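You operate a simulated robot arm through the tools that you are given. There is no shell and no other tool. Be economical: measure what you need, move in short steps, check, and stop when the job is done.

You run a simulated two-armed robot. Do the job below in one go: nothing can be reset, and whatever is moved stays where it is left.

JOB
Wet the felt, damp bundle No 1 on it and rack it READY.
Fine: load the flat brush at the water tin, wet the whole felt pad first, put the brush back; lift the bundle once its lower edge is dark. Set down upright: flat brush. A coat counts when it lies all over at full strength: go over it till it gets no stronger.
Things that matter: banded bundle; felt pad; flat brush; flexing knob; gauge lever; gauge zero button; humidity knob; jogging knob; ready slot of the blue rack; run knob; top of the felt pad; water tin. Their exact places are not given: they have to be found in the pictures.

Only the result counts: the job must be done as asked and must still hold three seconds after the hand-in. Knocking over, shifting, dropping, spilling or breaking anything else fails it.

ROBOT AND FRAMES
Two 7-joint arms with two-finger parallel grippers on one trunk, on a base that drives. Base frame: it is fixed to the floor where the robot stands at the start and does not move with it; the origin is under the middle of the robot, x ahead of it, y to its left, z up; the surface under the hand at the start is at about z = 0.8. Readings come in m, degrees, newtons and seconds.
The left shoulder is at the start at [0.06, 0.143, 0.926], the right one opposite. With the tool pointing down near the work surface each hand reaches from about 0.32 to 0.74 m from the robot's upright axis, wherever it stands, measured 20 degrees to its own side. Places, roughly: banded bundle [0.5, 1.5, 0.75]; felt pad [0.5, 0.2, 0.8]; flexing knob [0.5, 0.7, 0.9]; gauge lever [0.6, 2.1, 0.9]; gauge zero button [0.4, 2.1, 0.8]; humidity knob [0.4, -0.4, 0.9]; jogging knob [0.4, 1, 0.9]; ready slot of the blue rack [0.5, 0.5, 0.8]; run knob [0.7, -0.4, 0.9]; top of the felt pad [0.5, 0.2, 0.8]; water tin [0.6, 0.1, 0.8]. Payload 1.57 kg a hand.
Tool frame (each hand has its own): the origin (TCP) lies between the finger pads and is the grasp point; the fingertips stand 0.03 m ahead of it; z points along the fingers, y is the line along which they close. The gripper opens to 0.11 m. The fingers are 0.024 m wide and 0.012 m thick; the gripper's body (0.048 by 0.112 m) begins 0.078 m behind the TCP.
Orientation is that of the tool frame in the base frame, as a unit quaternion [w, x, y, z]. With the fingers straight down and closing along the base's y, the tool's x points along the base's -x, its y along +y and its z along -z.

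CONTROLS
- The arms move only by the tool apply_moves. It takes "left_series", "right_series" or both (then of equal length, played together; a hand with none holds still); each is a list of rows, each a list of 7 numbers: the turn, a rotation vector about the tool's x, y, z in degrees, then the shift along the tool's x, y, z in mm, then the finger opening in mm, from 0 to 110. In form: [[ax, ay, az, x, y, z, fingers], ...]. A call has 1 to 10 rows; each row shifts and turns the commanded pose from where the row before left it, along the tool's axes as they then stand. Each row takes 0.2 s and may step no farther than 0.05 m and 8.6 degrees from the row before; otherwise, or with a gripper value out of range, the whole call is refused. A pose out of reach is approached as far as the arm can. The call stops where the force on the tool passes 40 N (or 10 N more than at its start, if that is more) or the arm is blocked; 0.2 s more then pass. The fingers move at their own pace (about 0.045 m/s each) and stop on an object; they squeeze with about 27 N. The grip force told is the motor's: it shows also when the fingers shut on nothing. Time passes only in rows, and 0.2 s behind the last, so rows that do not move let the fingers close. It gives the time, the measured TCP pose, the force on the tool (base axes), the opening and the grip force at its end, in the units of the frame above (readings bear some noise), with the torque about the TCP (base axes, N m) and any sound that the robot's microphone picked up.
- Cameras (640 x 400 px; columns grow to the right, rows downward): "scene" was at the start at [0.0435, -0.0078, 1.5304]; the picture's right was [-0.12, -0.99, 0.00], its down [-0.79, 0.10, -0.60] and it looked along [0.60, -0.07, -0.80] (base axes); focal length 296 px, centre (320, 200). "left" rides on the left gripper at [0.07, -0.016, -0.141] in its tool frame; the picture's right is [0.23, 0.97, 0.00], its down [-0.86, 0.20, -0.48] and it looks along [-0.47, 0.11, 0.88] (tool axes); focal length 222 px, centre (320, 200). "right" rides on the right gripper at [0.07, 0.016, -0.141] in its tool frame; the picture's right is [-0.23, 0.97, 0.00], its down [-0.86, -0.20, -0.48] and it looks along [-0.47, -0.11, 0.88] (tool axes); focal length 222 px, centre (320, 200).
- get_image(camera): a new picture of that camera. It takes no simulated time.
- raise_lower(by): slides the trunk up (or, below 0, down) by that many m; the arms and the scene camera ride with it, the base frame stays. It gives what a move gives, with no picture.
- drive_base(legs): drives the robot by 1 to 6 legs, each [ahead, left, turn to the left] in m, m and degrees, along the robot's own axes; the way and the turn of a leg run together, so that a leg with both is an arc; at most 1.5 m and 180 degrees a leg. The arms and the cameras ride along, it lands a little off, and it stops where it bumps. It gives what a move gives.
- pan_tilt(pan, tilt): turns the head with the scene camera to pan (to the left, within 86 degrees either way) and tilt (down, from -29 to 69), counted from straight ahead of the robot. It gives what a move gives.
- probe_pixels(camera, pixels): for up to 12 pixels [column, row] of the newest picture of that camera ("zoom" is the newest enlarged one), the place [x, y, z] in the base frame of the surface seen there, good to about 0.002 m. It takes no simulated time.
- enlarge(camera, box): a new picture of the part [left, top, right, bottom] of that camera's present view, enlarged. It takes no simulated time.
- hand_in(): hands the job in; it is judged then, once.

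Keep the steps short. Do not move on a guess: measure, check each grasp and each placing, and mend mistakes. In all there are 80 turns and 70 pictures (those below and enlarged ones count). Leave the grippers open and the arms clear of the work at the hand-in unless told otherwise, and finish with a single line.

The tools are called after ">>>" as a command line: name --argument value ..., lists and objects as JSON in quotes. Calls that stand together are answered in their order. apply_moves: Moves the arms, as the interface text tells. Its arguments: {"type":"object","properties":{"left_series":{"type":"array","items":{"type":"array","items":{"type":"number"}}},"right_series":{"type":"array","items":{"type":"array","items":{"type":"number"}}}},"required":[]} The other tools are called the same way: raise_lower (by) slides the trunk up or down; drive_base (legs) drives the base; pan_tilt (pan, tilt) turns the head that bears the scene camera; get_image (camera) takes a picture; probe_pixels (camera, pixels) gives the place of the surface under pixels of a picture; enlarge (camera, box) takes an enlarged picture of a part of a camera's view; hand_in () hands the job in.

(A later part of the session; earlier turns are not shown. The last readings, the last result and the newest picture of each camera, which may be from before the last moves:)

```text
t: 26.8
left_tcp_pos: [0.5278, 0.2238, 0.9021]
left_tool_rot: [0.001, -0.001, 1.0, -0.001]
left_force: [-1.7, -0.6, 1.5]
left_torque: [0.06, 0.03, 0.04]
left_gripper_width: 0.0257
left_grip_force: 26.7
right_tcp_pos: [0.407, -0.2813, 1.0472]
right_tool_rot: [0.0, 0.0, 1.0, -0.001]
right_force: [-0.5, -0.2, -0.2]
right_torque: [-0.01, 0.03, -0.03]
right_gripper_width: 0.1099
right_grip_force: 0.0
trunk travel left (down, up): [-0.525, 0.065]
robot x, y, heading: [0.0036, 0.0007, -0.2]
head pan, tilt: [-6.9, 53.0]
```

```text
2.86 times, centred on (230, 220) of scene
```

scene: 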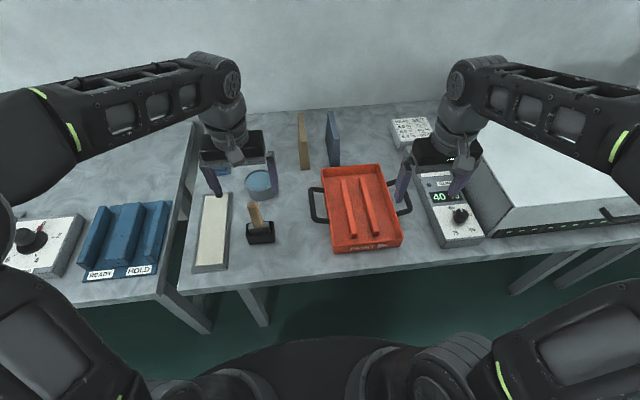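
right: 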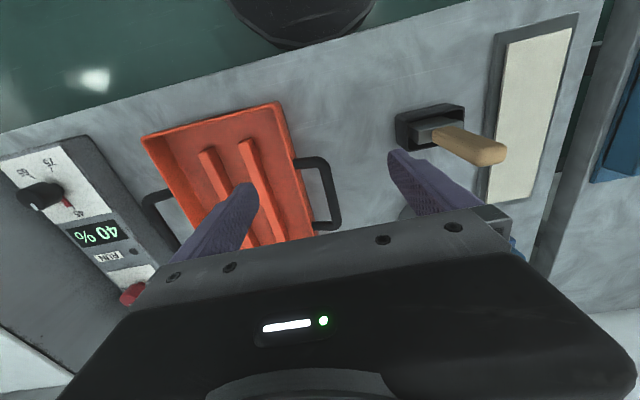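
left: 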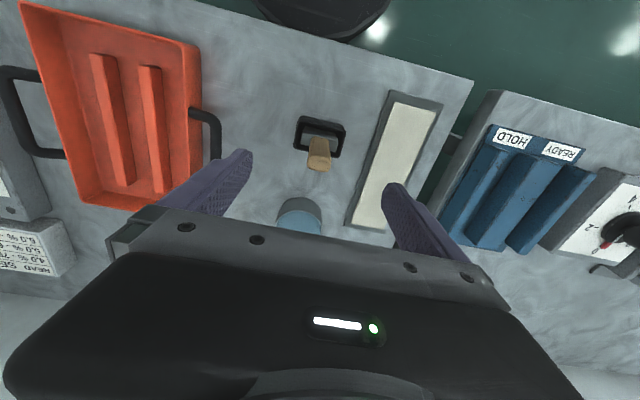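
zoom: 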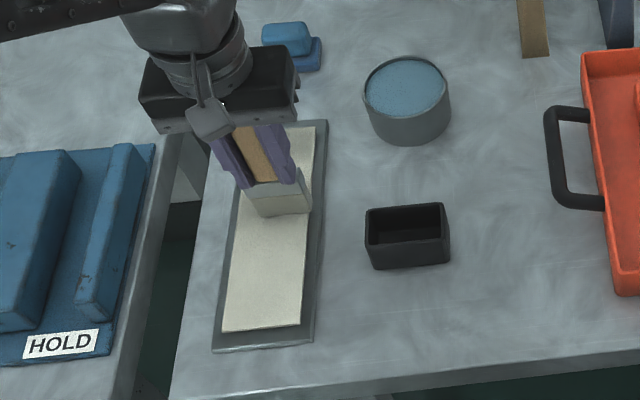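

Light contact at 1.5 N. I'll press 1 mm more and continue to the near end.

>>> apply_moves --left_series '[[0, 0, 0, 25, 0, 1, 10], [0, 0, 0, 25, 0, 0, 10], [0, 0, 0, 25, 0, 0, 10], [0, 0, 0, 25, 0, 0, 10], [0, 0, 0, 20, 0, 0, 10], [0, 0, 0, -25, 0, 0, 10], [0, 0, 0, -25, 0, 0, 10], [0, 0, 0, -25, 0, 0, 10], [0, 0, 0, -25, 0, 0, 10], [0, 0, 0, -25, 0, 0, 10]]'

>>> enlarge --camera "scene" --box '[170, 150, 290, 290]'

>>> enlarge --camera "left" --box '[240, 0, 400, 200]'

```text
t: 29.0
left_tcp_pos: [0.5336, 0.225, 0.9013]
left_tool_rot: [0.002, -0.001, 1.0, -0.001]
left_force: [-7.3, 0.3, 27.3]
left_torque: [0.14, 0.45, 0.02]
left_gripper_width: 0.0257
left_grip_force: 27.3
right_tcp_pos: [0.4047, -0.2844, 1.0475]
right_tool_rot: [0.002, -0.001, 1.0, 0.001]
right_force: [-0.1, -0.3, -0.7]
right_torque: [0.02, -0.02, 0.01]
right_gripper_width: 0.1101
right_grip_force: 0.0
trunk travel left (down, up): [-0.525, 0.065]
robot x, y, heading: [-0.0014, 0.0011, -0.1]
head pan, tilt: [-6.9, 53.0]
```

```text
2.86 times, centred on (230, 220) of scene
```

zoom: 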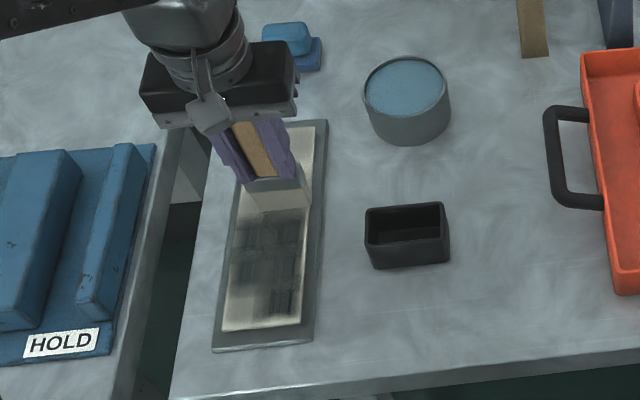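

```text
2.00 times, centred on (320, 100) of left
```

zoom: 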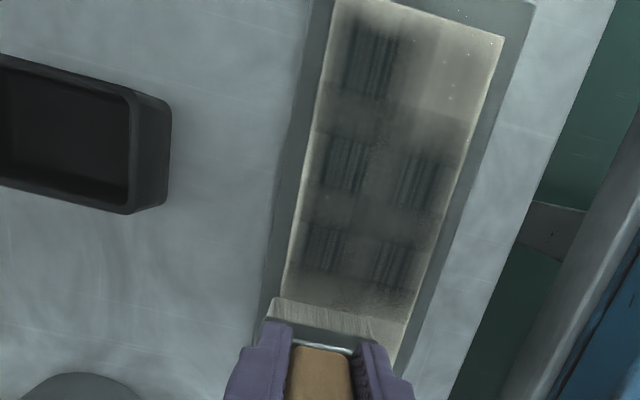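

The coat is now forming at this pressure. I'll ease 0.5 mm, continue this lane to the far end, shift to the y 0.249 lane and come back.

>>> apply_moves --left_series '[[0, 0, 0, -25, 0, -0.5, 10], [0, 0, 0, -25, 0, 0, 10], [0, 0, 0, -25, 0, 0, 10], [0, 0, 0, -20, 0, 0, 10], [0, 0, 0, 0, 12, 0, 10], [0, 0, 0, 0, 12, 0, 10], [0, 0, 0, 25, 0, 0, 10], [0, 0, 0, 25, 0, 0, 10], [0, 0, 0, 25, 0, 0, 10], [0, 0, 0, 25, 0, 0, 10]]'

>>> apply_moves --left_series '[[0, 0, 0, 25, 0, 0, 10], [0, 0, 0, 25, 0, 0, 10], [0, 0, 0, 25, 0, 0, 10], [0, 0, 0, 25, 0, 0, 10], [0, 0, 0, 20, 0, 0, 10], [0, 0, 0, -25, 0, 0, 10], [0, 0, 0, -25, 0, 0, 10], [0, 0, 0, -25, 0, 0, 10], [0, 0, 0, -25, 0, 0, 10], [0, 0, 0, -25, 0, 0, 10]]'

>>> enlarge --camera "left" --box '[200, 0, 440, 200]'

```text
t: 31.2
left_tcp_pos: [0.5285, 0.2483, 0.9008]
left_tool_rot: [0.001, 0.0, 1.0, -0.001]
left_force: [2.5, 0.3, 13.7]
left_torque: [0.01, -0.42, -0.02]
left_gripper_width: 0.0257
left_grip_force: 26.9
right_tcp_pos: [0.4064, -0.2823, 1.0467]
right_tool_rot: [0.0, -0.001, 1.0, 0.0]
right_force: [-0.4, 0.2, -0.3]
right_torque: [0.0, 0.0, 0.01]
right_gripper_width: 0.1101
right_grip_force: 0.2
trunk travel left (down, up): [-0.525, 0.065]
robot x, y, heading: [-0.0006, 0.0008, -0.2]
head pan, tilt: [-6.9, 53.0]
```

```text
t: 33.4
left_tcp_pos: [0.5332, 0.2497, 0.9017]
left_tool_rot: [0.001, -0.001, 1.0, -0.001]
left_force: [-2.4, 0.1, 6.9]
left_torque: [0.04, 0.12, 0.01]
left_gripper_width: 0.0253
left_grip_force: 26.7
right_tcp_pos: [0.4054, -0.2828, 1.0475]
right_tool_rot: [0.0, 0.0, 1.0, -0.001]
right_force: [0.4, -0.7, 0.0]
right_torque: [0.01, -0.03, 0.02]
right_gripper_width: 0.11
right_grip_force: 0.0
trunk travel left (down, up): [-0.525, 0.065]
robot x, y, heading: [0.001, -0.0026, -0.1]
head pan, tilt: [-6.9, 53.0]
```

```text
2.00 times, centred on (320, 100) of left
```

zoom: 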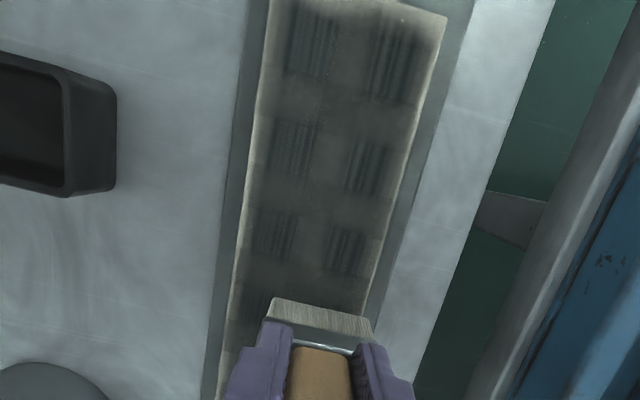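

Both lanes are taking. I'll continue lane 2 to the far end, shift back to lane 1 and come back.

>>> apply_moves --left_series '[[0, 0, 0, -25, 0, 0, 10], [0, 0, 0, -25, 0, 0, 10], [0, 0, 0, -25, 0, 0, 10], [0, 0, 0, -20, 0, 0, 10], [0, 0, 0, 0, -12, 0, 10], [0, 0, 0, 0, -12, 0, 10], [0, 0, 0, 25, 0, 0, 10], [0, 0, 0, 25, 0, 0, 10], [0, 0, 0, 25, 0, 0, 10], [0, 0, 0, 25, 0, 0, 10]]'

>>> apply_moves --left_series '[[0, 0, 0, 25, 0, 0, 10], [0, 0, 0, 25, 0, 0, 10], [0, 0, 0, 25, 0, 0, 10], [0, 0, 0, 25, 0, 0, 10], [0, 0, 0, 20, 0, 0, 10], [0, 0, 0, 0, 12, 0, 10], [0, 0, 0, 0, 0, -25, 10], [0, 0, 0, 0, 0, -40, 10], [0, 0, 0, -40, -40, 0, 10], [0, 0, 0, -40, -30, 0, 10]]'

>>> apply_moves --left_series '[[0, 0, 0, -40, -30, 0, 10], [0, 0, 0, -40, -30, 0, 10], [0, 0, 0, -40, -6, 0, 10], [0, 0, 0, -30, 0, 0, 10], [0, 0, 0, 0, 0, 0, 10]]'

>>> enlarge --camera "scene" --box '[180, 140, 300, 280]'

```text
t: 35.6
left_tcp_pos: [0.5283, 0.2268, 0.9022]
left_tool_rot: [0.0, -0.001, 1.0, 0.0]
left_force: [0.7, 0.1, -1.1]
left_torque: [-0.03, -0.01, 0.02]
left_gripper_width: 0.0258
left_grip_force: 27.1
right_tcp_pos: [0.4074, -0.2829, 1.048]
right_tool_rot: [-0.001, 0.0, 1.0, 0.0]
right_force: [-0.8, -0.2, 0.2]
right_torque: [-0.01, -0.01, 0.02]
right_gripper_width: 0.11
right_grip_force: 0.1
trunk travel left (down, up): [-0.525, 0.065]
robot x, y, heading: [0.0011, 0.0059, -0.1]
head pan, tilt: [-6.9, 53.0]
```

```text
refused: row 9 steps farther than a row can; nothing moved
```

```text
t: 36.8
left_tcp_pos: [0.6795, 0.1638, 0.9003]
left_tool_rot: [0.001, -0.001, 1.0, 0.0]
left_force: [6.1, 17.7, -3.9]
left_torque: [1.23, -0.35, 0.1]
left_gripper_width: 0.0258
left_grip_force: 26.7
right_tcp_pos: [0.409, -0.2804, 1.0471]
right_tool_rot: [-0.001, 0.0, 1.0, -0.001]
right_force: [0.3, -0.7, -0.8]
right_torque: [-0.03, -0.04, 0.0]
right_gripper_width: 0.1101
right_grip_force: 0.1
trunk travel left (down, up): [-0.525, 0.065]
robot x, y, heading: [0.0013, 0.0014, 0.2]
head pan, tilt: [-6.9, 53.0]
```

```text
2.86 times, centred on (240, 210) of scene
```

zoom: 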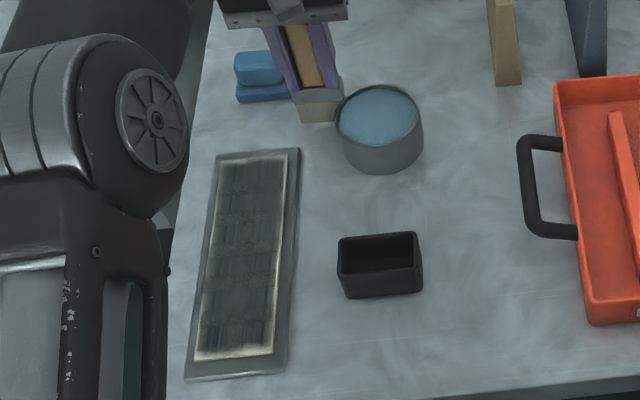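

My mistake: the middle call was refused for an oversized row and the next one ran low, so the brush is now against the tin's side. The tin still looks in place. I'll back off in +y, then go up.

>>> apply_moves --left_series '[[0, 0, 0, 0, 8, 0, 10], [0, 0, 0, 0, 12, 0, 10], [0, 0, 0, 0, 0, -30, 10], [0, 0, 0, 0, 0, -40, 10], [0, 0, 0, 0, 0, 0, 10]]'

>>> enlarge --camera "scene" --box '[180, 140, 300, 280]'

>>> enlarge --camera "left" --box '[200, 60, 440, 220]'

```text
t: 38.0
left_tcp_pos: [0.6778, 0.1791, 0.9524]
left_tool_rot: [0.002, -0.001, 1.0, -0.001]
left_force: [-1.2, -1.1, -0.4]
left_torque: [0.01, -0.02, -0.01]
left_gripper_width: 0.0255
left_grip_force: 26.9
left hand out of reach, approached as far as the arm can: row 4
right_tcp_pos: [0.4067, -0.2826, 1.0462]
right_tool_rot: [0.0, 0.0, 1.0, 0.0]
right_force: [0.2, 0.8, -0.1]
right_torque: [0.04, 0.02, -0.01]
right_gripper_width: 0.1099
right_grip_force: 0.1
trunk travel left (down, up): [-0.525, 0.065]
robot x, y, heading: [-0.0035, -0.0011, -0.3]
head pan, tilt: [-6.9, 53.0]
```

```text
2.86 times, centred on (240, 210) of scene
```

zoom: 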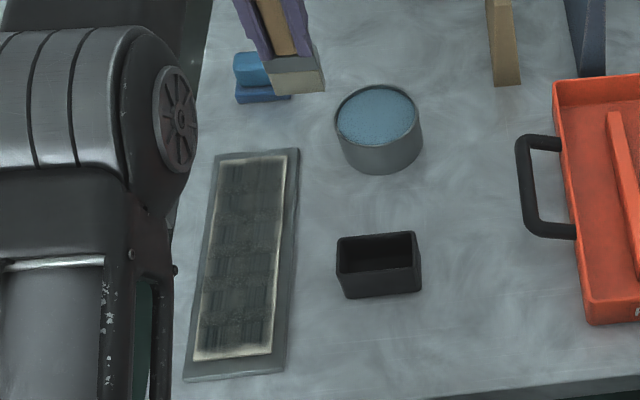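

```text
2.50 times, centred on (320, 140) of left
```

zoom: 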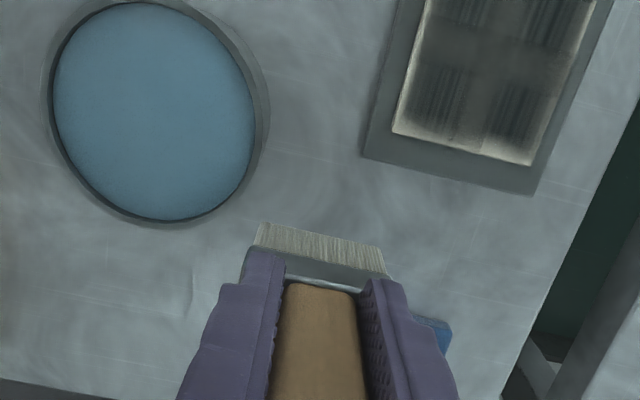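

The tin and sponge are where they were, and the felt is dark nearly all over with a light rim. I'll reload at the tin: move over its centre, then touch the water lightly.

>>> apply_moves --left_series '[[0, 0, 0, 17, -40, 0, 10], [0, 0, 0, 17, -39, 0, 10], [0, 0, 0, 0, 0, 0, 10], [0, 0, 0, 0, 0, 20, 10], [0, 0, 0, 0, 0, 3, 10], [0, 0, 0, 0, 0, 0, 10]]'

>>> enlarge --camera "scene" --box '[225, 130, 295, 200]'

```text
t: 39.4
left_tcp_pos: [0.6433, 0.1015, 0.9306]
left_tool_rot: [0.003, 0.0, 1.0, -0.001]
left_force: [-1.8, 0.6, 20.0]
left_torque: [0.29, -0.01, 0.0]
left_gripper_width: 0.0256
left_grip_force: 27.7
right_tcp_pos: [0.4058, -0.2815, 1.0477]
right_tool_rot: [0.001, 0.0, 1.0, 0.001]
right_force: [0.3, 0.5, 0.4]
right_torque: [0.01, -0.02, 0.03]
right_gripper_width: 0.1097
right_grip_force: 0.0
trunk travel left (down, up): [-0.525, 0.065]
robot x, y, heading: [0.002, 0.0005, -0.2]
head pan, tilt: [-6.9, 53.0]
```

```text
5.71 times, centred on (260, 165) of scene
```

zoom: 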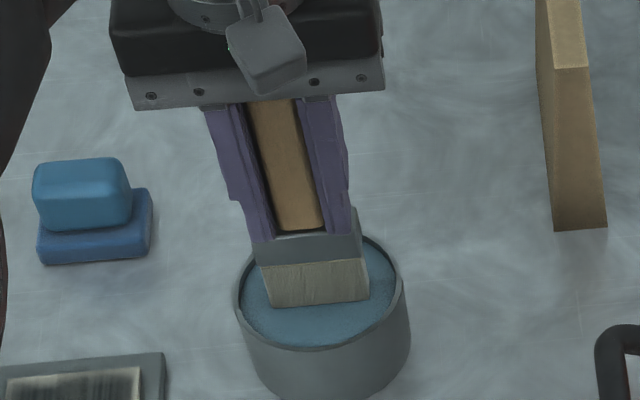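

Loaded at 20 N on the water. I'll lift, move over the felt's far end and lower to light contact.

>>> apply_moves --left_series '[[0, 0, 0, 0, 0, -30, 10], [0, 0, 0, 0, 0, 0, 10], [0, 0, 0, 5, 42, 0, 10], [0, 0, 0, 5, 42, 0, 10], [0, 0, 0, 2, 39, 0, 10], [0, 0, 0, 0, 0, 35, 10], [0, 0, 0, 0, 0, 20, 10], [0, 0, 0, 0, 0, 0, 10]]'

```text
t: 41.2
left_tcp_pos: [0.6314, 0.2225, 0.9026]
left_tool_rot: [0.002, 0.001, 1.0, 0.0]
left_force: [0.6, -0.2, 1.0]
left_torque: [0.08, -0.04, 0.01]
left_gripper_width: 0.0256
left_grip_force: 27.7
right_tcp_pos: [0.4061, -0.2827, 1.0471]
right_tool_rot: [0.0, 0.0, 1.0, 0.0]
right_force: [-0.1, -0.5, 0.2]
right_torque: [-0.02, -0.01, 0.02]
right_gripper_width: 0.1099
right_grip_force: 0.0
trunk travel left (down, up): [-0.525, 0.065]
robot x, y, heading: [-0.0023, 0.0016, -0.0]
head pan, tilt: [-6.9, 53.0]
```

Light contact at z 0.9026. I'll press 1.5 mm and stroke lane 1 toward the robot.

>>> apply_moves --left_series '[[0, 0, 0, 0, 0, 1.5, 10], [0, 0, 0, 25, 0, 0, 10], [0, 0, 0, 25, 0, 0, 10], [0, 0, 0, 25, 0, 0, 10], [0, 0, 0, 25, 0, 0, 10], [0, 0, 0, 25, 0, 0, 10], [0, 0, 0, 25, 0, 0, 10], [0, 0, 0, 25, 0, 0, 10], [0, 0, 0, 25, 0, 0, 10], [0, 0, 0, 25, 0, 0, 10]]'

```text
t: 43.4
left_tcp_pos: [0.407, 0.2238, 0.9028]
left_tool_rot: [0.003, -0.001, 1.0, -0.001]
left_force: [6.6, -0.1, 25.8]
left_torque: [0.16, -0.7, -0.02]
left_gripper_width: 0.0254
left_grip_force: 27.0
right_tcp_pos: [0.4058, -0.2829, 1.0473]
right_tool_rot: [0.0, 0.0, 1.0, -0.001]
right_force: [0.7, 0.3, 0.4]
right_torque: [0.01, 0.03, -0.02]
right_gripper_width: 0.1099
right_grip_force: 0.0
trunk travel left (down, up): [-0.525, 0.065]
robot x, y, heading: [-0.0008, -0.0031, 0.0]
head pan, tilt: [-6.9, 53.0]
```

Shift to lane 2 (y 0.249), easing 0.5 mm, and stroke away.

>>> apply_moves --left_series '[[0, 0, 0, 0, 25, -0.5, 10], [0, 0, 0, -25, 0, 0, 10], [0, 0, 0, -25, 0, 0, 10], [0, 0, 0, -25, 0, 0, 10], [0, 0, 0, -25, 0, 0, 10], [0, 0, 0, -25, 0, 0, 10], [0, 0, 0, -25, 0, 0, 10], [0, 0, 0, -25, 0, 0, 10], [0, 0, 0, -25, 0, 0, 10], [0, 0, 0, -25, 0, 0, 10]]'

>>> enlarge --camera "left" --box '[240, 0, 400, 200]'

>>> enlarge --camera "scene" --box '[180, 180, 260, 280]'

```text
t: 45.6
left_tcp_pos: [0.633, 0.2489, 0.9024]
left_tool_rot: [0.0, -0.001, 1.0, 0.0]
left_force: [-1.0, 0.3, 3.1]
left_torque: [0.07, 0.03, 0.06]
left_gripper_width: 0.0253
left_grip_force: 26.9
right_tcp_pos: [0.4072, -0.2822, 1.0488]
right_tool_rot: [0.0, 0.001, 1.0, 0.0]
right_force: [0.6, 0.0, 0.5]
right_torque: [0.02, 0.02, -0.01]
right_gripper_width: 0.1099
right_grip_force: 0.0
trunk travel left (down, up): [-0.525, 0.065]
robot x, y, heading: [0.005, -0.0025, 0.2]
head pan, tilt: [-6.9, 53.0]
```

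```text
2.00 times, centred on (320, 100) of left
```

zoom: 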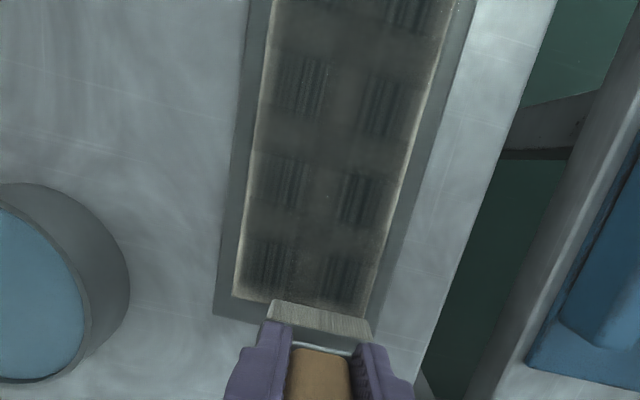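

```text
4.00 times, centred on (220, 230) of scene
```

zoom: 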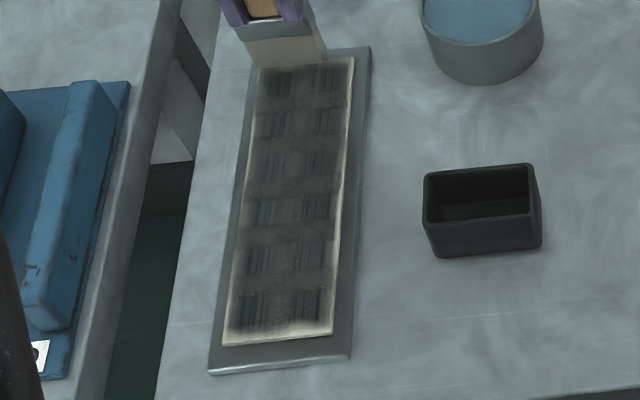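

All 12 patches (6×2) look about equal. I'll do another pass on both lanes to see whether it strengthens.

>>> apply_moves --left_series '[[0, 0, 0, 0, 0, 0.7, 10], [0, 0, 0, 25, 0, 0, 10], [0, 0, 0, 25, 0, 0, 10], [0, 0, 0, 25, 0, 0, 10], [0, 0, 0, 25, 0, 0, 10], [0, 0, 0, 25, 0, 0, 10], [0, 0, 0, 25, 0, 0, 10], [0, 0, 0, 25, 0, 0, 10], [0, 0, 0, 25, 0, 0, 10], [0, 0, 0, 25, 0, 0, 10]]'

```text
t: 47.8
left_tcp_pos: [0.4076, 0.2472, 0.9018]
left_tool_rot: [0.003, 0.0, 1.0, 0.0]
left_force: [4.0, -0.2, 19.4]
left_torque: [0.03, -0.46, -0.07]
left_gripper_width: 0.0255
left_grip_force: 27.4
right_tcp_pos: [0.4061, -0.2816, 1.0475]
right_tool_rot: [0.0, 0.0, 1.0, 0.0]
right_force: [-0.1, 0.2, -0.2]
right_torque: [0.01, -0.01, -0.03]
right_gripper_width: 0.1098
right_grip_force: 0.0
trunk travel left (down, up): [-0.525, 0.065]
robot x, y, heading: [-0.0002, 0.0046, -0.2]
head pan, tilt: [-6.9, 53.0]
```

>>> apply_moves --left_series '[[0, 0, 0, 0, -25, 0, 10], [0, 0, 0, -25, 0, 0, 10], [0, 0, 0, -25, 0, 0, 10], [0, 0, 0, -25, 0, 0, 10], [0, 0, 0, -25, 0, 0, 10], [0, 0, 0, -25, 0, 0, 10], [0, 0, 0, -25, 0, 0, 10], [0, 0, 0, -25, 0, 0, 10], [0, 0, 0, -25, 0, 0, 10], [0, 0, 0, -25, 0, 0, 10]]'

>>> enlarge --camera "scene" --box '[180, 180, 260, 280]'

```text
t: 50.0
left_tcp_pos: [0.6319, 0.2233, 0.9027]
left_tool_rot: [0.001, 0.0, 1.0, -0.001]
left_force: [-1.4, 0.2, 6.3]
left_torque: [0.11, 0.1, 0.04]
left_gripper_width: 0.0257
left_grip_force: 27.3
right_tcp_pos: [0.406, -0.2829, 1.0474]
right_tool_rot: [0.0, 0.0, 1.0, -0.001]
right_force: [-0.2, -0.5, 0.0]
right_torque: [0.0, 0.01, -0.02]
right_gripper_width: 0.1104
right_grip_force: 0.1
trunk travel left (down, up): [-0.525, 0.065]
robot x, y, heading: [-0.0022, -0.0002, 0.1]
head pan, tilt: [-6.9, 53.0]
```

```text
4.00 times, centred on (220, 230) of scene
```

zoom: 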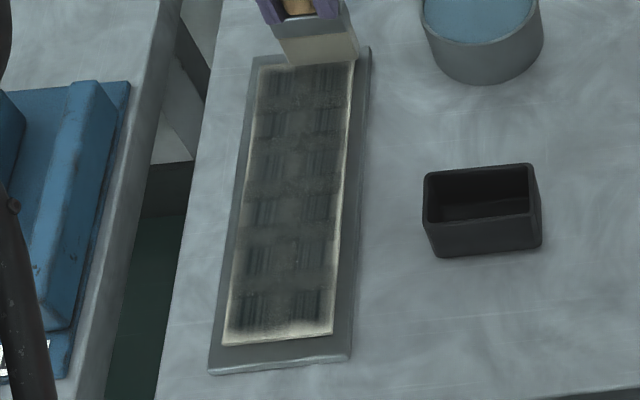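

The coat is unchanged by that pass, so it's at full strength. Now I'll lift and carry the brush to above its holder.

>>> apply_moves --left_series '[[0, 0, 0, 0, 0, -30, 10], [0, 0, 0, 0, 0, -30, 10], [0, 0, 0, 31.2, -24.2, 0, 10], [0, 0, 0, 31.2, -24.2, 0, 10], [0, 0, 0, 31.2, -24.2, 0, 10], [0, 0, 0, 31.2, -24.2, 0, 10], [0, 0, 0, 31.2, -24.2, 0, 10], [0, 0, 0, 0, 0, 0, 10]]'

>>> enlarge --camera "left" --box '[240, 60, 400, 200]'

>>> enlarge --camera "scene" --box '[210, 180, 310, 270]'

```text
t: 51.8
left_tcp_pos: [0.475, 0.1001, 0.9593]
left_tool_rot: [0.0, -0.001, 1.0, 0.0]
left_force: [0.5, -0.2, -0.5]
left_torque: [0.01, -0.02, 0.02]
left_gripper_width: 0.0255
left_grip_force: 26.5
right_tcp_pos: [0.4078, -0.2821, 1.0481]
right_tool_rot: [-0.001, 0.0, 1.0, 0.001]
right_force: [0.5, -0.3, -0.3]
right_torque: [0.0, -0.02, -0.02]
right_gripper_width: 0.1102
right_grip_force: 0.0
trunk travel left (down, up): [-0.525, 0.065]
robot x, y, heading: [-0.0007, -0.0015, 0.1]
head pan, tilt: [-6.9, 53.0]
```

```text
2.86 times, centred on (320, 130) of left
```

zoom: 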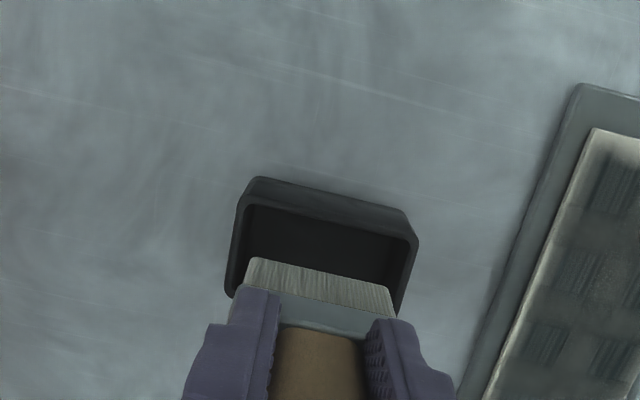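

```text
4.44 times, centred on (260, 225) of scene
```

zoom: 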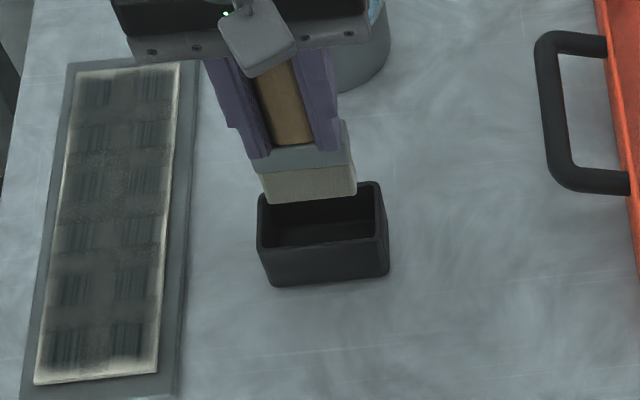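

>>> probe_pixels --camera "zoom" --pixels '[[270, 195], [350, 190], [310, 196], [258, 205], [380, 195], [325, 243], [262, 225], [386, 240], [312, 185]]'

>>> probe_pixels --camera "left" --pixels '[[295, 152], [318, 156], [343, 161], [295, 126], [360, 141], [288, 158], [357, 165], [318, 162]]'

```text
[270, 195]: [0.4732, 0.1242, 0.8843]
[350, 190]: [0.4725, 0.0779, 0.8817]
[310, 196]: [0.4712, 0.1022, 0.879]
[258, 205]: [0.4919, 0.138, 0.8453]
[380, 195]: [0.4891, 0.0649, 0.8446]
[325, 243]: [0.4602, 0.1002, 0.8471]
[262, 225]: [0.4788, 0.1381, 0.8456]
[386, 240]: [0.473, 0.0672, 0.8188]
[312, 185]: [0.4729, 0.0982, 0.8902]
```

```text
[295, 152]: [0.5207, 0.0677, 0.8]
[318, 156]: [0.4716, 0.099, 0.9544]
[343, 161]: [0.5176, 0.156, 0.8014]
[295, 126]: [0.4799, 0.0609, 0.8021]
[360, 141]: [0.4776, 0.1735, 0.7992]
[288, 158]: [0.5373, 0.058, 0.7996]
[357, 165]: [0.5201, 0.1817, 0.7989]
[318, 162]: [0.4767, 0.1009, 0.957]
```

The brush lines up with the holder, with its front at x 0.472 and centre at y 0.101. I'll lower it 60 mm into the holder.

>>> apply_moves --left_series '[[0, 0, 0, 0, 0.5, 20, 10], [0, 0, 0, 0, 0, 10, 10], [0, 0, 0, 0, 0, 10, 10], [0, 0, 0, 0, 0, 10, 10], [0, 0, 0, 0, 0, 8, 10], [0, 0, 0, 0, 0, 0, 10]]'

>>> enlarge --camera "scene" --box '[210, 180, 310, 270]'

```text
t: 53.2
left_tcp_pos: [0.4763, 0.1022, 0.9027]
left_tool_rot: [0.0, -0.001, 1.0, -0.001]
left_force: [-0.4, 1.5, -1.1]
left_torque: [-0.02, 0.0, 0.0]
left_gripper_width: 0.0258
left_grip_force: 26.9
right_tcp_pos: [0.4084, -0.2825, 1.0473]
right_tool_rot: [0.0, -0.001, 1.0, 0.0]
right_force: [0.5, 0.4, -0.9]
right_torque: [-0.01, 0.03, -0.02]
right_gripper_width: 0.11
right_grip_force: 0.0
trunk travel left (down, up): [-0.525, 0.065]
robot x, y, heading: [0.0003, 0.001, 0.0]
head pan, tilt: [-6.9, 53.0]
```

```text
4.44 times, centred on (260, 225) of scene
```

zoom: 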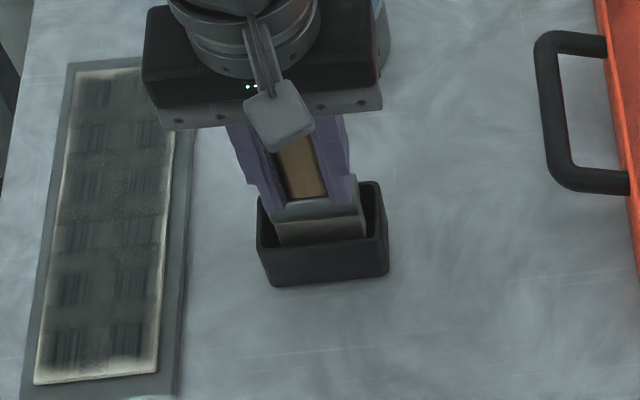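

No contact yet. I'll lower further in small steps until the force rises.

>>> apply_moves --left_series '[[0, 0, 0, 0, 0, 2, 10], [0, 0, 0, 0, 0, 2, 10], [0, 0, 0, 0, 0, 1, 10], [0, 0, 0, 0, 0, 0, 10]]'

```text
t: 54.2
left_tcp_pos: [0.4771, 0.1038, 0.8976]
left_tool_rot: [0.0, -0.001, 1.0, 0.0]
left_force: [-0.4, 0.3, -0.7]
left_torque: [-0.02, -0.01, 0.01]
left_gripper_width: 0.0256
left_grip_force: 26.9
right_tcp_pos: [0.4072, -0.2821, 1.0471]
right_tool_rot: [0.0, 0.0, 1.0, 0.0]
right_force: [-0.7, -1.0, -0.3]
right_torque: [0.01, -0.02, 0.01]
right_gripper_width: 0.1102
right_grip_force: 0.0
trunk travel left (down, up): [-0.525, 0.065]
robot x, y, heading: [0.0012, -0.0011, -0.1]
head pan, tilt: [-6.9, 53.0]
```

>>> apply_moves --left_series '[[0, 0, 0, 0, 0, 2, 10], [0, 0, 0, 0, 0, 2, 10], [0, 0, 0, 0, 0, 2, 10], [0, 0, 0, 0, 0, 0, 10]]'

```text
t: 55.2
left_tcp_pos: [0.4766, 0.1033, 0.8933]
left_tool_rot: [0.0, 0.0, 1.0, -0.001]
left_force: [0.5, -0.1, 7.6]
left_torque: [0.23, -0.05, -0.03]
left_gripper_width: 0.0258
left_grip_force: 26.9
right_tcp_pos: [0.4071, -0.2814, 1.0475]
right_tool_rot: [0.0, 0.0, 1.0, 0.0]
right_force: [-0.1, 0.0, -0.4]
right_torque: [0.0, -0.01, 0.01]
right_gripper_width: 0.11
right_grip_force: 0.1
trunk travel left (down, up): [-0.525, 0.065]
robot x, y, heading: [-0.0039, 0.0071, 0.3]
head pan, tilt: [-6.9, 53.0]
```

The brush is resting, at 7.6 N. I'll ease 1.5 mm, open, then rise straight up and back.

>>> apply_moves --left_series '[[0, 0, 0, 0, 0, -1.5, 10], [0, 0, 0, 0, 0, 0, 40], [0, 0, 0, 0, 0, 0, 70], [0, 0, 0, 0, 0, 0, 70], [0, 0, 0, 0, 0, -30, 70], [0, 0, 0, 0, 0, -45, 70], [0, 0, 0, 0, 0, -45, 70], [0, 0, 0, 40, 0, -20, 110], [0, 0, 0, 40, 0, 0, 110], [0, 0, 0, 0, 0, 0, 110]]'

>>> enlarge --camera "scene" --box '[170, 150, 310, 290]'

```text
t: 57.4
left_tcp_pos: [0.3972, 0.1039, 1.0333]
left_tool_rot: [0.0, 0.0, 1.0, -0.001]
left_force: [0.4, 0.8, 0.3]
left_torque: [0.02, 0.02, 0.0]
left_gripper_width: 0.1101
left_grip_force: 0.0
right_tcp_pos: [0.4074, -0.2815, 1.0472]
right_tool_rot: [0.0, 0.0, 1.0, 0.0]
right_force: [-0.4, -0.1, -0.1]
right_torque: [0.0, -0.04, -0.01]
right_gripper_width: 0.1102
right_grip_force: 0.0
trunk travel left (down, up): [-0.525, 0.065]
robot x, y, heading: [-0.002, -0.0008, 0.0]
head pan, tilt: [-6.9, 53.0]
```

```text
2.86 times, centred on (240, 220) of scene
```

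zoom: 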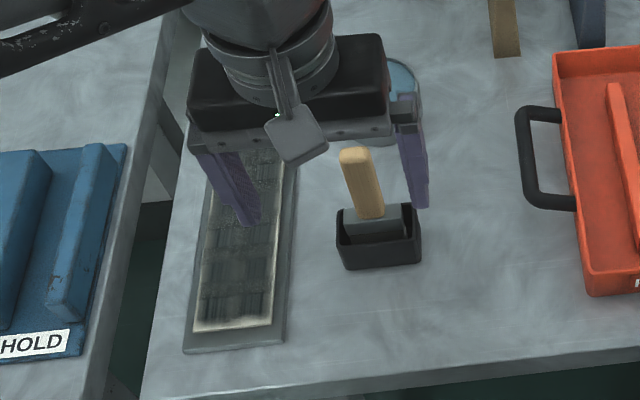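

The brush stands upright in its holder. Now I'll look left for the bundle and the rack.

>>> pan_tilt --pan 60 --tilt 35

>>> get_image --camera "scene"

```text
t: 58.8
left_tcp_pos: [0.3968, 0.1045, 1.0341]
left_tool_rot: [0.0, -0.001, 1.0, 0.0]
left_force: [-0.5, -0.4, 1.0]
left_torque: [0.01, 0.01, 0.0]
left_gripper_width: 0.1102
left_grip_force: 0.1
right_tcp_pos: [0.4078, -0.2819, 1.047]
right_tool_rot: [0.0, 0.0, 1.0, -0.001]
right_force: [0.2, 0.0, 0.2]
right_torque: [-0.02, 0.01, 0.03]
right_gripper_width: 0.1102
right_grip_force: 0.0
trunk travel left (down, up): [-0.525, 0.065]
robot x, y, heading: [-0.0007, -0.0011, -0.1]
head pan, tilt: [60.0, 35.0]
```

```text
24 pictures are left
```

scene: 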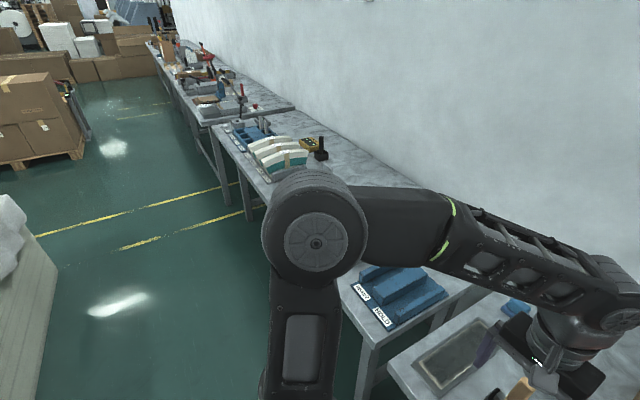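

The bundles are the slanted white stacks at about (275,150). I'll drive left 1.3 m and look ahead-left.

>>> drive_base --legs '[[0, 1.3, 0]]'

>>> pan_tilt --pan 15 --tilt 50

>>> get_image --camera "scene"

```text
t: 65.3
left_tcp_pos: [0.3909, 1.3952, 1.0337]
left_tool_rot: [0.0, -0.004, 1.0, -0.001]
left_force: [0.1, 0.4, 0.2]
left_torque: [-0.04, -0.04, 0.0]
left_gripper_width: 0.1102
left_grip_force: 0.0
right_tcp_pos: [0.4046, 1.0099, 1.0473]
right_tool_rot: [0.0, -0.003, 1.0, -0.001]
right_force: [-1.0, -1.2, 1.3]
right_torque: [-0.02, 0.01, 0.01]
right_gripper_width: 0.1101
right_grip_force: 0.1
trunk travel left (down, up): [-0.525, 0.065]
robot x, y, heading: [-0.0032, 1.2896, 0.4]
head pan, tilt: [60.0, 35.0]
```

```text
t: 66.4
left_tcp_pos: [0.3923, 1.3955, 1.0343]
left_tool_rot: [0.0, -0.004, 1.0, -0.001]
left_force: [0.7, 0.5, -0.3]
left_torque: [-0.04, -0.05, 0.0]
left_gripper_width: 0.11
left_grip_force: 0.0
right_tcp_pos: [0.4054, 1.0091, 1.0474]
right_tool_rot: [0.0, -0.003, 1.0, 0.001]
right_force: [0.0, -0.5, -0.4]
right_torque: [0.0, 0.04, 0.0]
right_gripper_width: 0.1098
right_grip_force: 0.0
trunk travel left (down, up): [-0.525, 0.065]
robot x, y, heading: [-0.0019, 1.2871, 0.4]
head pan, tilt: [15.0, 50.0]
```

```text
23 pictures are left
```

scene: 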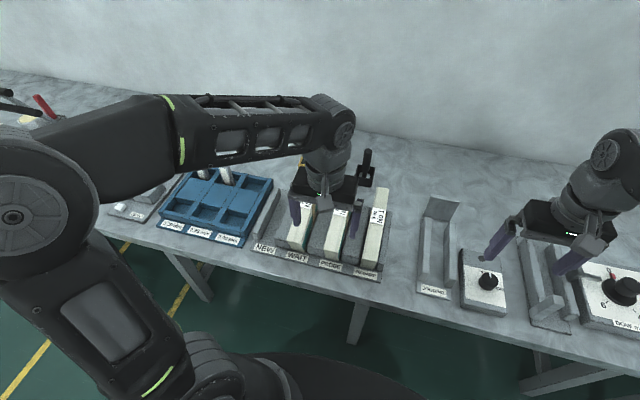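

>>> enlarge --camera "scene" --box '[240, 170, 400, 280]'

```text
3.64 times, centred on (320, 225) of scene
```

zoom: 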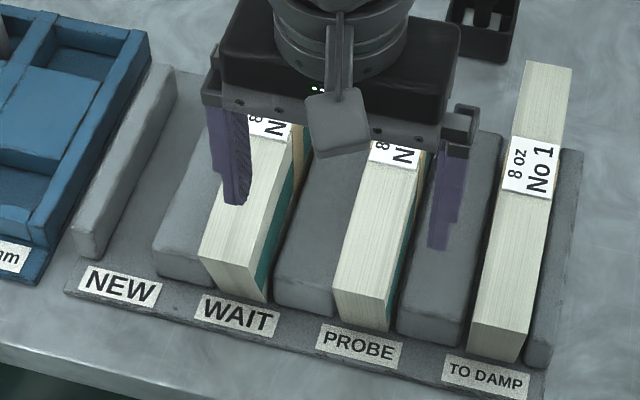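

No 1 stands in the rightmost bay, TO DAMP. I'll probe its geometry.

>>> probe_pixels --camera "zoom" --pixels '[[535, 72], [562, 76], [545, 120], [512, 185], [550, 190], [480, 310], [525, 320], [477, 345], [510, 352], [545, 335], [455, 320], [520, 250]]'

```text
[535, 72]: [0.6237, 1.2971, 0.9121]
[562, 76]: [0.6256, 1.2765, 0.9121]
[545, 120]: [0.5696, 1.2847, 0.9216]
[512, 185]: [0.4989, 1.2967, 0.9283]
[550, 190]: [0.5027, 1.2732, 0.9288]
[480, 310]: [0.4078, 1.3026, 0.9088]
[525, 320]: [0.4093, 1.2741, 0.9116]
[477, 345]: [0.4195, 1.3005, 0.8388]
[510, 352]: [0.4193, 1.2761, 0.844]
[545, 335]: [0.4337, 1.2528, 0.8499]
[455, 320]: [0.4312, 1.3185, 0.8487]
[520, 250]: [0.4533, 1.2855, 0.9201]
```

The bundle spans x 0.40–0.635, y 1.272–1.302, with its top at about 0.929 and dividers up to 0.85. I'll bring the left hand above its middle with the fingers at 70 mm.

>>> apply_moves --left_series '[[0, 0, 0.4, -31, -27, 0, 90], [0, 0, 0, -31, -27, 0, 70], [0, 0, 0, -31, -27, 0, 66], [0, 0, 0, -31, -27, 0, 66], [0, 0, 0, 0, 0, 0, 66], [0, 0, 0, 0, 0, 0, 66]]'

>>> get_image --camera "left"

```text
t: 67.8
left_tcp_pos: [0.5162, 1.2871, 1.0322]
left_tool_rot: [-0.001, -0.001, 1.0, 0.0]
left_force: [0.3, 0.7, 0.4]
left_torque: [0.0, 0.03, -0.01]
left_gripper_width: 0.0659
left_grip_force: 0.0
right_tcp_pos: [0.4031, 1.0093, 1.0472]
right_tool_rot: [0.0, -0.004, 1.0, 0.0]
right_force: [0.4, 0.0, -0.4]
right_torque: [0.02, -0.03, -0.02]
right_gripper_width: 0.1098
right_grip_force: 0.1
trunk travel left (down, up): [-0.525, 0.065]
robot x, y, heading: [-0.0053, 1.2881, 0.4]
head pan, tilt: [15.0, 50.0]
```

```text
21 pictures are left
```

left: 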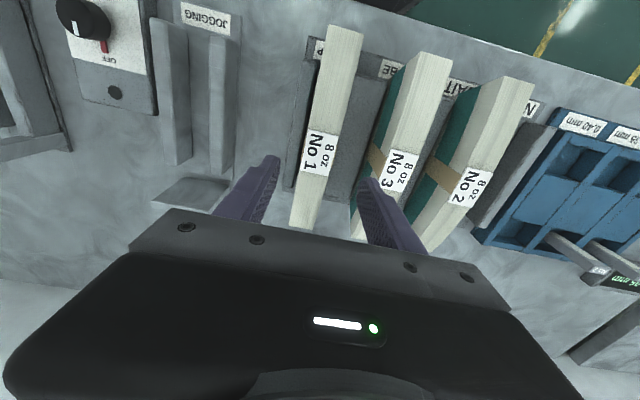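

No 1 is confirmed between the fingers. I'll check the clearance to No 3.

>>> probe_pixels --camera "left" --pixels '[[308, 150], [336, 158], [386, 160], [372, 160], [345, 185], [300, 195], [330, 100], [293, 225], [312, 229]]'

```text
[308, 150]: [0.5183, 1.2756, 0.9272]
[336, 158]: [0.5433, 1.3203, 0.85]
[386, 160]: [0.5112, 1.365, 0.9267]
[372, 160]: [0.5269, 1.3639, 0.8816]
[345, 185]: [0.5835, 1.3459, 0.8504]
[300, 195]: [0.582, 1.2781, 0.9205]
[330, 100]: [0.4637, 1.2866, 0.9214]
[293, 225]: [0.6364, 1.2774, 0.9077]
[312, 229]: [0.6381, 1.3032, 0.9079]
```

Clearance is good: No 3 begins at y 1.364 and my outer finger reaches 1.332. I'll descend to TCP z 0.889 and close.

>>> apply_moves --left_series '[[0, 0, 0, 0, 1, 45, 66], [0, 0, 0, 0, 0, 45, 66], [0, 0, 0, 0, 0, 35, 66], [0, 0, 0, 0, 0, 18, 66], [0, 0, 0, 0, 0, 0, 50], [0, 0, 0, 0, 0, 0, 30], [0, 0, 0, 0, 0, 0, 20], [0, 0, 0, 0, 0, 0, 20], [0, 0, 0, 0, 0, 0, 20]]'

```text
t: 69.8
left_tcp_pos: [0.5171, 1.2895, 0.8904]
left_tool_rot: [-0.001, 0.0, 1.0, -0.001]
left_force: [-0.6, -1.9, -0.1]
left_torque: [-0.1, -0.27, -0.13]
left_gripper_width: 0.0359
left_grip_force: 26.9
right_tcp_pos: [0.4056, 1.0087, 1.047]
right_tool_rot: [0.001, -0.004, 1.0, 0.0]
right_force: [0.5, -0.6, -0.1]
right_torque: [-0.01, 0.04, -0.02]
right_gripper_width: 0.11
right_grip_force: 0.0
trunk travel left (down, up): [-0.525, 0.065]
robot x, y, heading: [-0.005, 1.2903, 0.8]
head pan, tilt: [15.0, 50.0]
```

Gripped at 36 mm. I'll lift straight up 130 mm and check.

>>> apply_moves --left_series '[[0, 0, 0, 0, 0, -15, 20], [0, 0, 0, 0, 0, -30, 20], [0, 0, 0, 0, 0, -40, 20], [0, 0, 0, 0, 0, -45, 20], [0, 0, 0, 0, 0, 0, 20]]'

>>> enlarge --camera "scene" --box '[230, 130, 430, 290]'

```text
t: 71.0
left_tcp_pos: [0.5183, 1.2891, 1.021]
left_tool_rot: [0.0, 0.0, 1.0, -0.001]
left_force: [0.5, -0.3, -5.7]
left_torque: [0.0, 0.02, 0.01]
left_gripper_width: 0.0359
left_grip_force: 26.8
right_tcp_pos: [0.4052, 1.0089, 1.0475]
right_tool_rot: [0.0, -0.002, 1.0, 0.0]
right_force: [-0.4, -0.6, -0.3]
right_torque: [0.01, 0.05, 0.0]
right_gripper_width: 0.1101
right_grip_force: 0.1
trunk travel left (down, up): [-0.525, 0.065]
robot x, y, heading: [-0.0003, 1.2885, 0.5]
head pan, tilt: [15.0, 50.0]
```

```text
2.50 times, centred on (330, 210) of scene
```

zoom: 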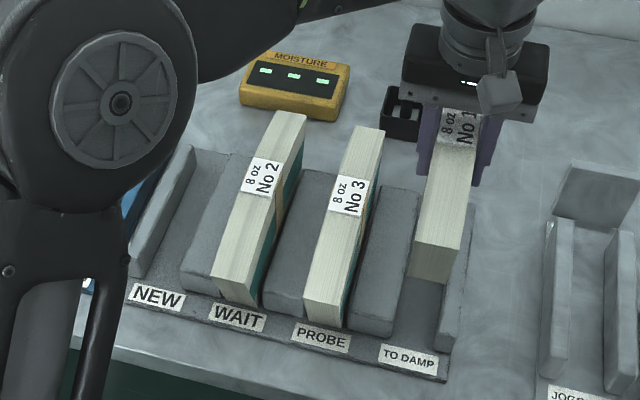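

Lifted cleanly, about 0.57 kg. I'll probe the bottom edge for the lower-edge offset.

>>> probe_pixels --camera "zoom" --pixels '[[412, 274], [430, 280], [443, 283], [430, 270], [430, 255], [420, 243], [458, 248], [440, 200]]'

```text
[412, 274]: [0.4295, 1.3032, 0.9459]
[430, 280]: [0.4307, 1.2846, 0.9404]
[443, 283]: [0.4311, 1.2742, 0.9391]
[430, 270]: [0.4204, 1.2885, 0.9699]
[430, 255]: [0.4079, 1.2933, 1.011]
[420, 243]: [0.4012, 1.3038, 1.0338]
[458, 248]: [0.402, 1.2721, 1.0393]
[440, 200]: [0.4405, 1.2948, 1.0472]
```

The bundle's bottom is 0.084 m below the TCP, and its lower edge is about 0.174 m long and centred, so it fits the felt. I'll raise the trunk 60 mm for clearance, then drive right 1.05 m to face the felt.

>>> raise_lower --by 0.06

>>> drive_base --legs '[[0, -1.05, -0.5]]'

>>> pan_tilt --pan 5 --tilt 52

>>> get_image --camera "scene"

```text
t: 72.0
left_tcp_pos: [0.5182, 1.2878, 1.0811]
left_tool_rot: [0.0, 0.0, 1.0, -0.001]
left_force: [1.1, -0.3, -5.9]
left_torque: [0.01, -0.02, 0.0]
left_gripper_width: 0.0358
left_grip_force: 26.7
right_tcp_pos: [0.4054, 1.0087, 1.1064]
right_tool_rot: [0.0, -0.003, 1.0, 0.0]
right_force: [0.7, 0.2, -0.4]
right_torque: [-0.02, 0.01, -0.03]
right_gripper_width: 0.11
right_grip_force: 0.1
trunk travel left (down, up): [-0.585, 0.005]
robot x, y, heading: [-0.0045, 1.2907, 0.7]
head pan, tilt: [15.0, 50.0]
```

```text
t: 77.3
left_tcp_pos: [0.531, 0.2553, 1.0809]
left_tool_rot: [0.0, -0.006, 1.0, -0.001]
left_force: [0.3, -1.1, -5.2]
left_torque: [0.01, 0.01, 0.0]
left_gripper_width: 0.036
left_grip_force: 26.9
right_tcp_pos: [0.4218, -0.0248, 1.1062]
right_tool_rot: [0.0, -0.009, 1.0, -0.001]
right_force: [-0.1, 0.3, 0.5]
right_torque: [0.02, -0.01, 0.0]
right_gripper_width: 0.1102
right_grip_force: 0.1
trunk travel left (down, up): [-0.585, 0.005]
robot x, y, heading: [0.0087, 0.2481, 1.1]
head pan, tilt: [15.0, 50.0]
```

```text
t: 78.1
left_tcp_pos: [0.5312, 0.2557, 1.0817]
left_tool_rot: [-0.001, -0.006, 1.0, 0.0]
left_force: [0.0, -0.9, -6.1]
left_torque: [0.02, 0.0, 0.02]
left_gripper_width: 0.0361
left_grip_force: 27.7
right_tcp_pos: [0.4212, -0.0257, 1.1076]
right_tool_rot: [0.0, -0.01, 1.0, 0.0]
right_force: [-0.6, -0.5, -0.6]
right_torque: [0.01, 0.02, 0.0]
right_gripper_width: 0.1101
right_grip_force: 0.0
trunk travel left (down, up): [-0.585, 0.005]
robot x, y, heading: [0.0087, 0.2448, 1.1]
head pan, tilt: [5.0, 52.0]
```

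```text
19 pictures are left
```

scene: 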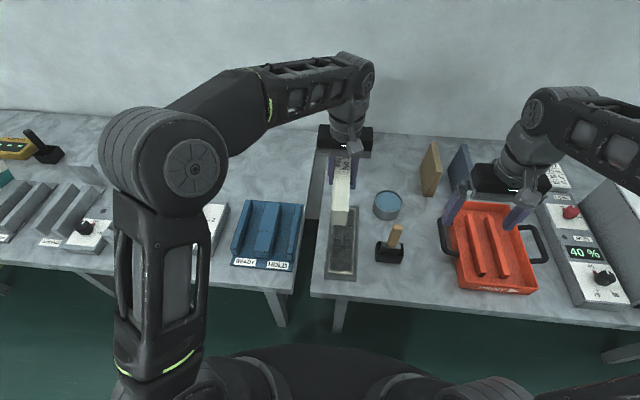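

I'll re-measure the felt and the bundle from here, and the READY bay at the same time.

>>> enlarge --camera "scene" --box '[220, 140, 420, 290]'

```text
2.67 times, centred on (320, 215) of scene
```

zoom: 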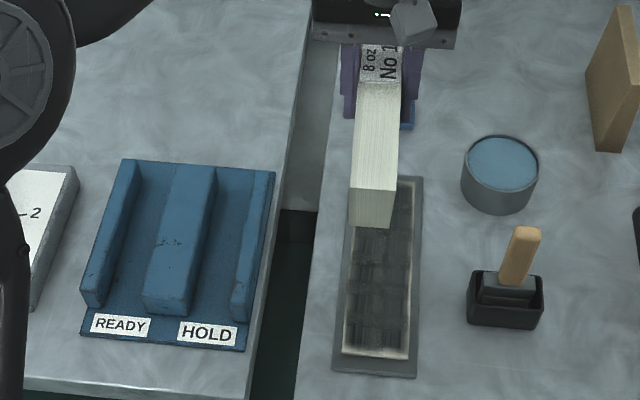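

>>> probe_pixels --camera "zoom" --pixels '[[346, 352], [407, 356], [413, 185], [382, 290], [360, 222], [388, 226], [356, 190], [500, 165], [115, 235], [150, 235], [128, 300], [150, 170]]'

>>> probe_pixels --camera "zoom" --pixels '[[135, 195], [172, 190], [127, 260], [165, 250], [110, 302], [142, 300], [125, 165], [165, 170], [100, 290], [180, 180], [140, 230], [190, 300]]'

```text
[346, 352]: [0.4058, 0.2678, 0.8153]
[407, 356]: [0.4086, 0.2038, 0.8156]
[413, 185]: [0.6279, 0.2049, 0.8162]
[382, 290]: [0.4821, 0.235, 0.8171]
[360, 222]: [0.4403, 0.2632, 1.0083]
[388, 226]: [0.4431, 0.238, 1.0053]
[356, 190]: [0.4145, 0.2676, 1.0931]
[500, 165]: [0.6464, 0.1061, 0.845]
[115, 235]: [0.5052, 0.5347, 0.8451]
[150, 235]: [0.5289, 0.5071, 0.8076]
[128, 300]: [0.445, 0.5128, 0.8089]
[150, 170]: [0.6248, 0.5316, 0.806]
```

```text
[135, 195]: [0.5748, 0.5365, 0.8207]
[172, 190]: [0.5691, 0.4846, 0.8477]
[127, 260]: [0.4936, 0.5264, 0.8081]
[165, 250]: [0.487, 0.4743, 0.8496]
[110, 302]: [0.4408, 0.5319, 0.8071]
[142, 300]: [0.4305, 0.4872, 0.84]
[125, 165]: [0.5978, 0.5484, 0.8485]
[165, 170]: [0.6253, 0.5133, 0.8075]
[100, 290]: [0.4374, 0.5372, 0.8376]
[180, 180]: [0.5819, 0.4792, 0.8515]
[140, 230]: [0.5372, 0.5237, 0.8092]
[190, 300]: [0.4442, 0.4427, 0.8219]
```

The felt coordinates agree. I'll square the yaw, centre over the felt at (0.518, 0.237) and descend to just above it.

>>> apply_moves --left_series '[[0, 0, 0.7, 13, -18, 0, 20], [0, 0, 0, 0, 0, 40, 20], [0, 0, 0, 0, 0, 45, 20], [0, 0, 0, 0, 0, 45, 20], [0, 0, 0, 0, 0, 35, 20], [0, 0, 0, 0, 0, 6, 20], [0, 0, 0, 0, 0, 0, 20]]'

>>> enlarge --camera "scene" --box '[280, 140, 420, 290]'

```text
t: 79.7
left_tcp_pos: [0.5179, 0.2384, 0.9113]
left_tool_rot: [0.0, 0.0, 1.0, 0.0]
left_force: [0.2, 0.4, -6.0]
left_torque: [0.0, 0.03, 0.01]
left_gripper_width: 0.0358
left_grip_force: 26.7
right_tcp_pos: [0.4216, -0.025, 1.1073]
right_tool_rot: [0.001, -0.01, 1.0, 0.0]
right_force: [-0.5, -1.3, 0.0]
right_torque: [-0.02, -0.02, 0.04]
right_gripper_width: 0.11
right_grip_force: 0.1
trunk travel left (down, up): [-0.585, 0.005]
robot x, y, heading: [0.0077, 0.2467, 1.1]
head pan, tilt: [5.0, 52.0]
```

```text
2.67 times, centred on (350, 215) of scene
```

zoom: 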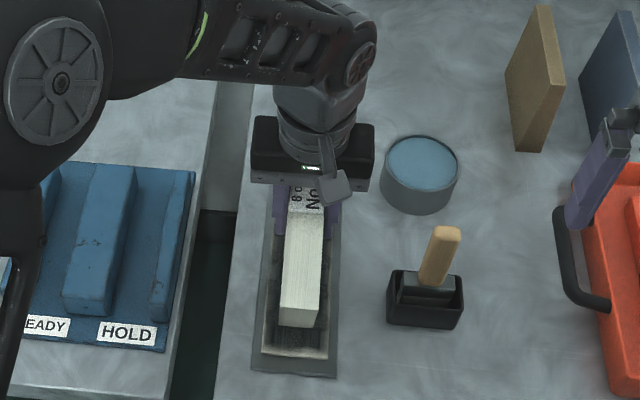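

The bundle hangs centred over the felt. I'll lower in small steps to light contact.

>>> apply_moves --left_series '[[0, 0, 0, 0, 0, 5, 20], [0, 0, 0, 0, 0, 2, 20], [0, 0, 0, 0, 0, 2, 20], [0, 0, 0, 0, 0, 1, 20], [0, 0, 0, 0, 0, 0, 20]]'

```text
t: 80.9
left_tcp_pos: [0.5187, 0.2374, 0.9008]
left_tool_rot: [0.0, 0.001, 1.0, -0.001]
left_force: [0.6, 1.1, -5.5]
left_torque: [0.01, 0.03, 0.0]
left_gripper_width: 0.0359
left_grip_force: 27.2
right_tcp_pos: [0.4217, -0.0252, 1.1065]
right_tool_rot: [0.0, -0.009, 1.0, 0.0]
right_force: [0.7, -0.3, 0.4]
right_torque: [0.04, -0.01, -0.01]
right_gripper_width: 0.1099
right_grip_force: 0.1
trunk travel left (down, up): [-0.585, 0.005]
robot x, y, heading: [0.0088, 0.2498, 0.9]
head pan, tilt: [5.0, 52.0]
```

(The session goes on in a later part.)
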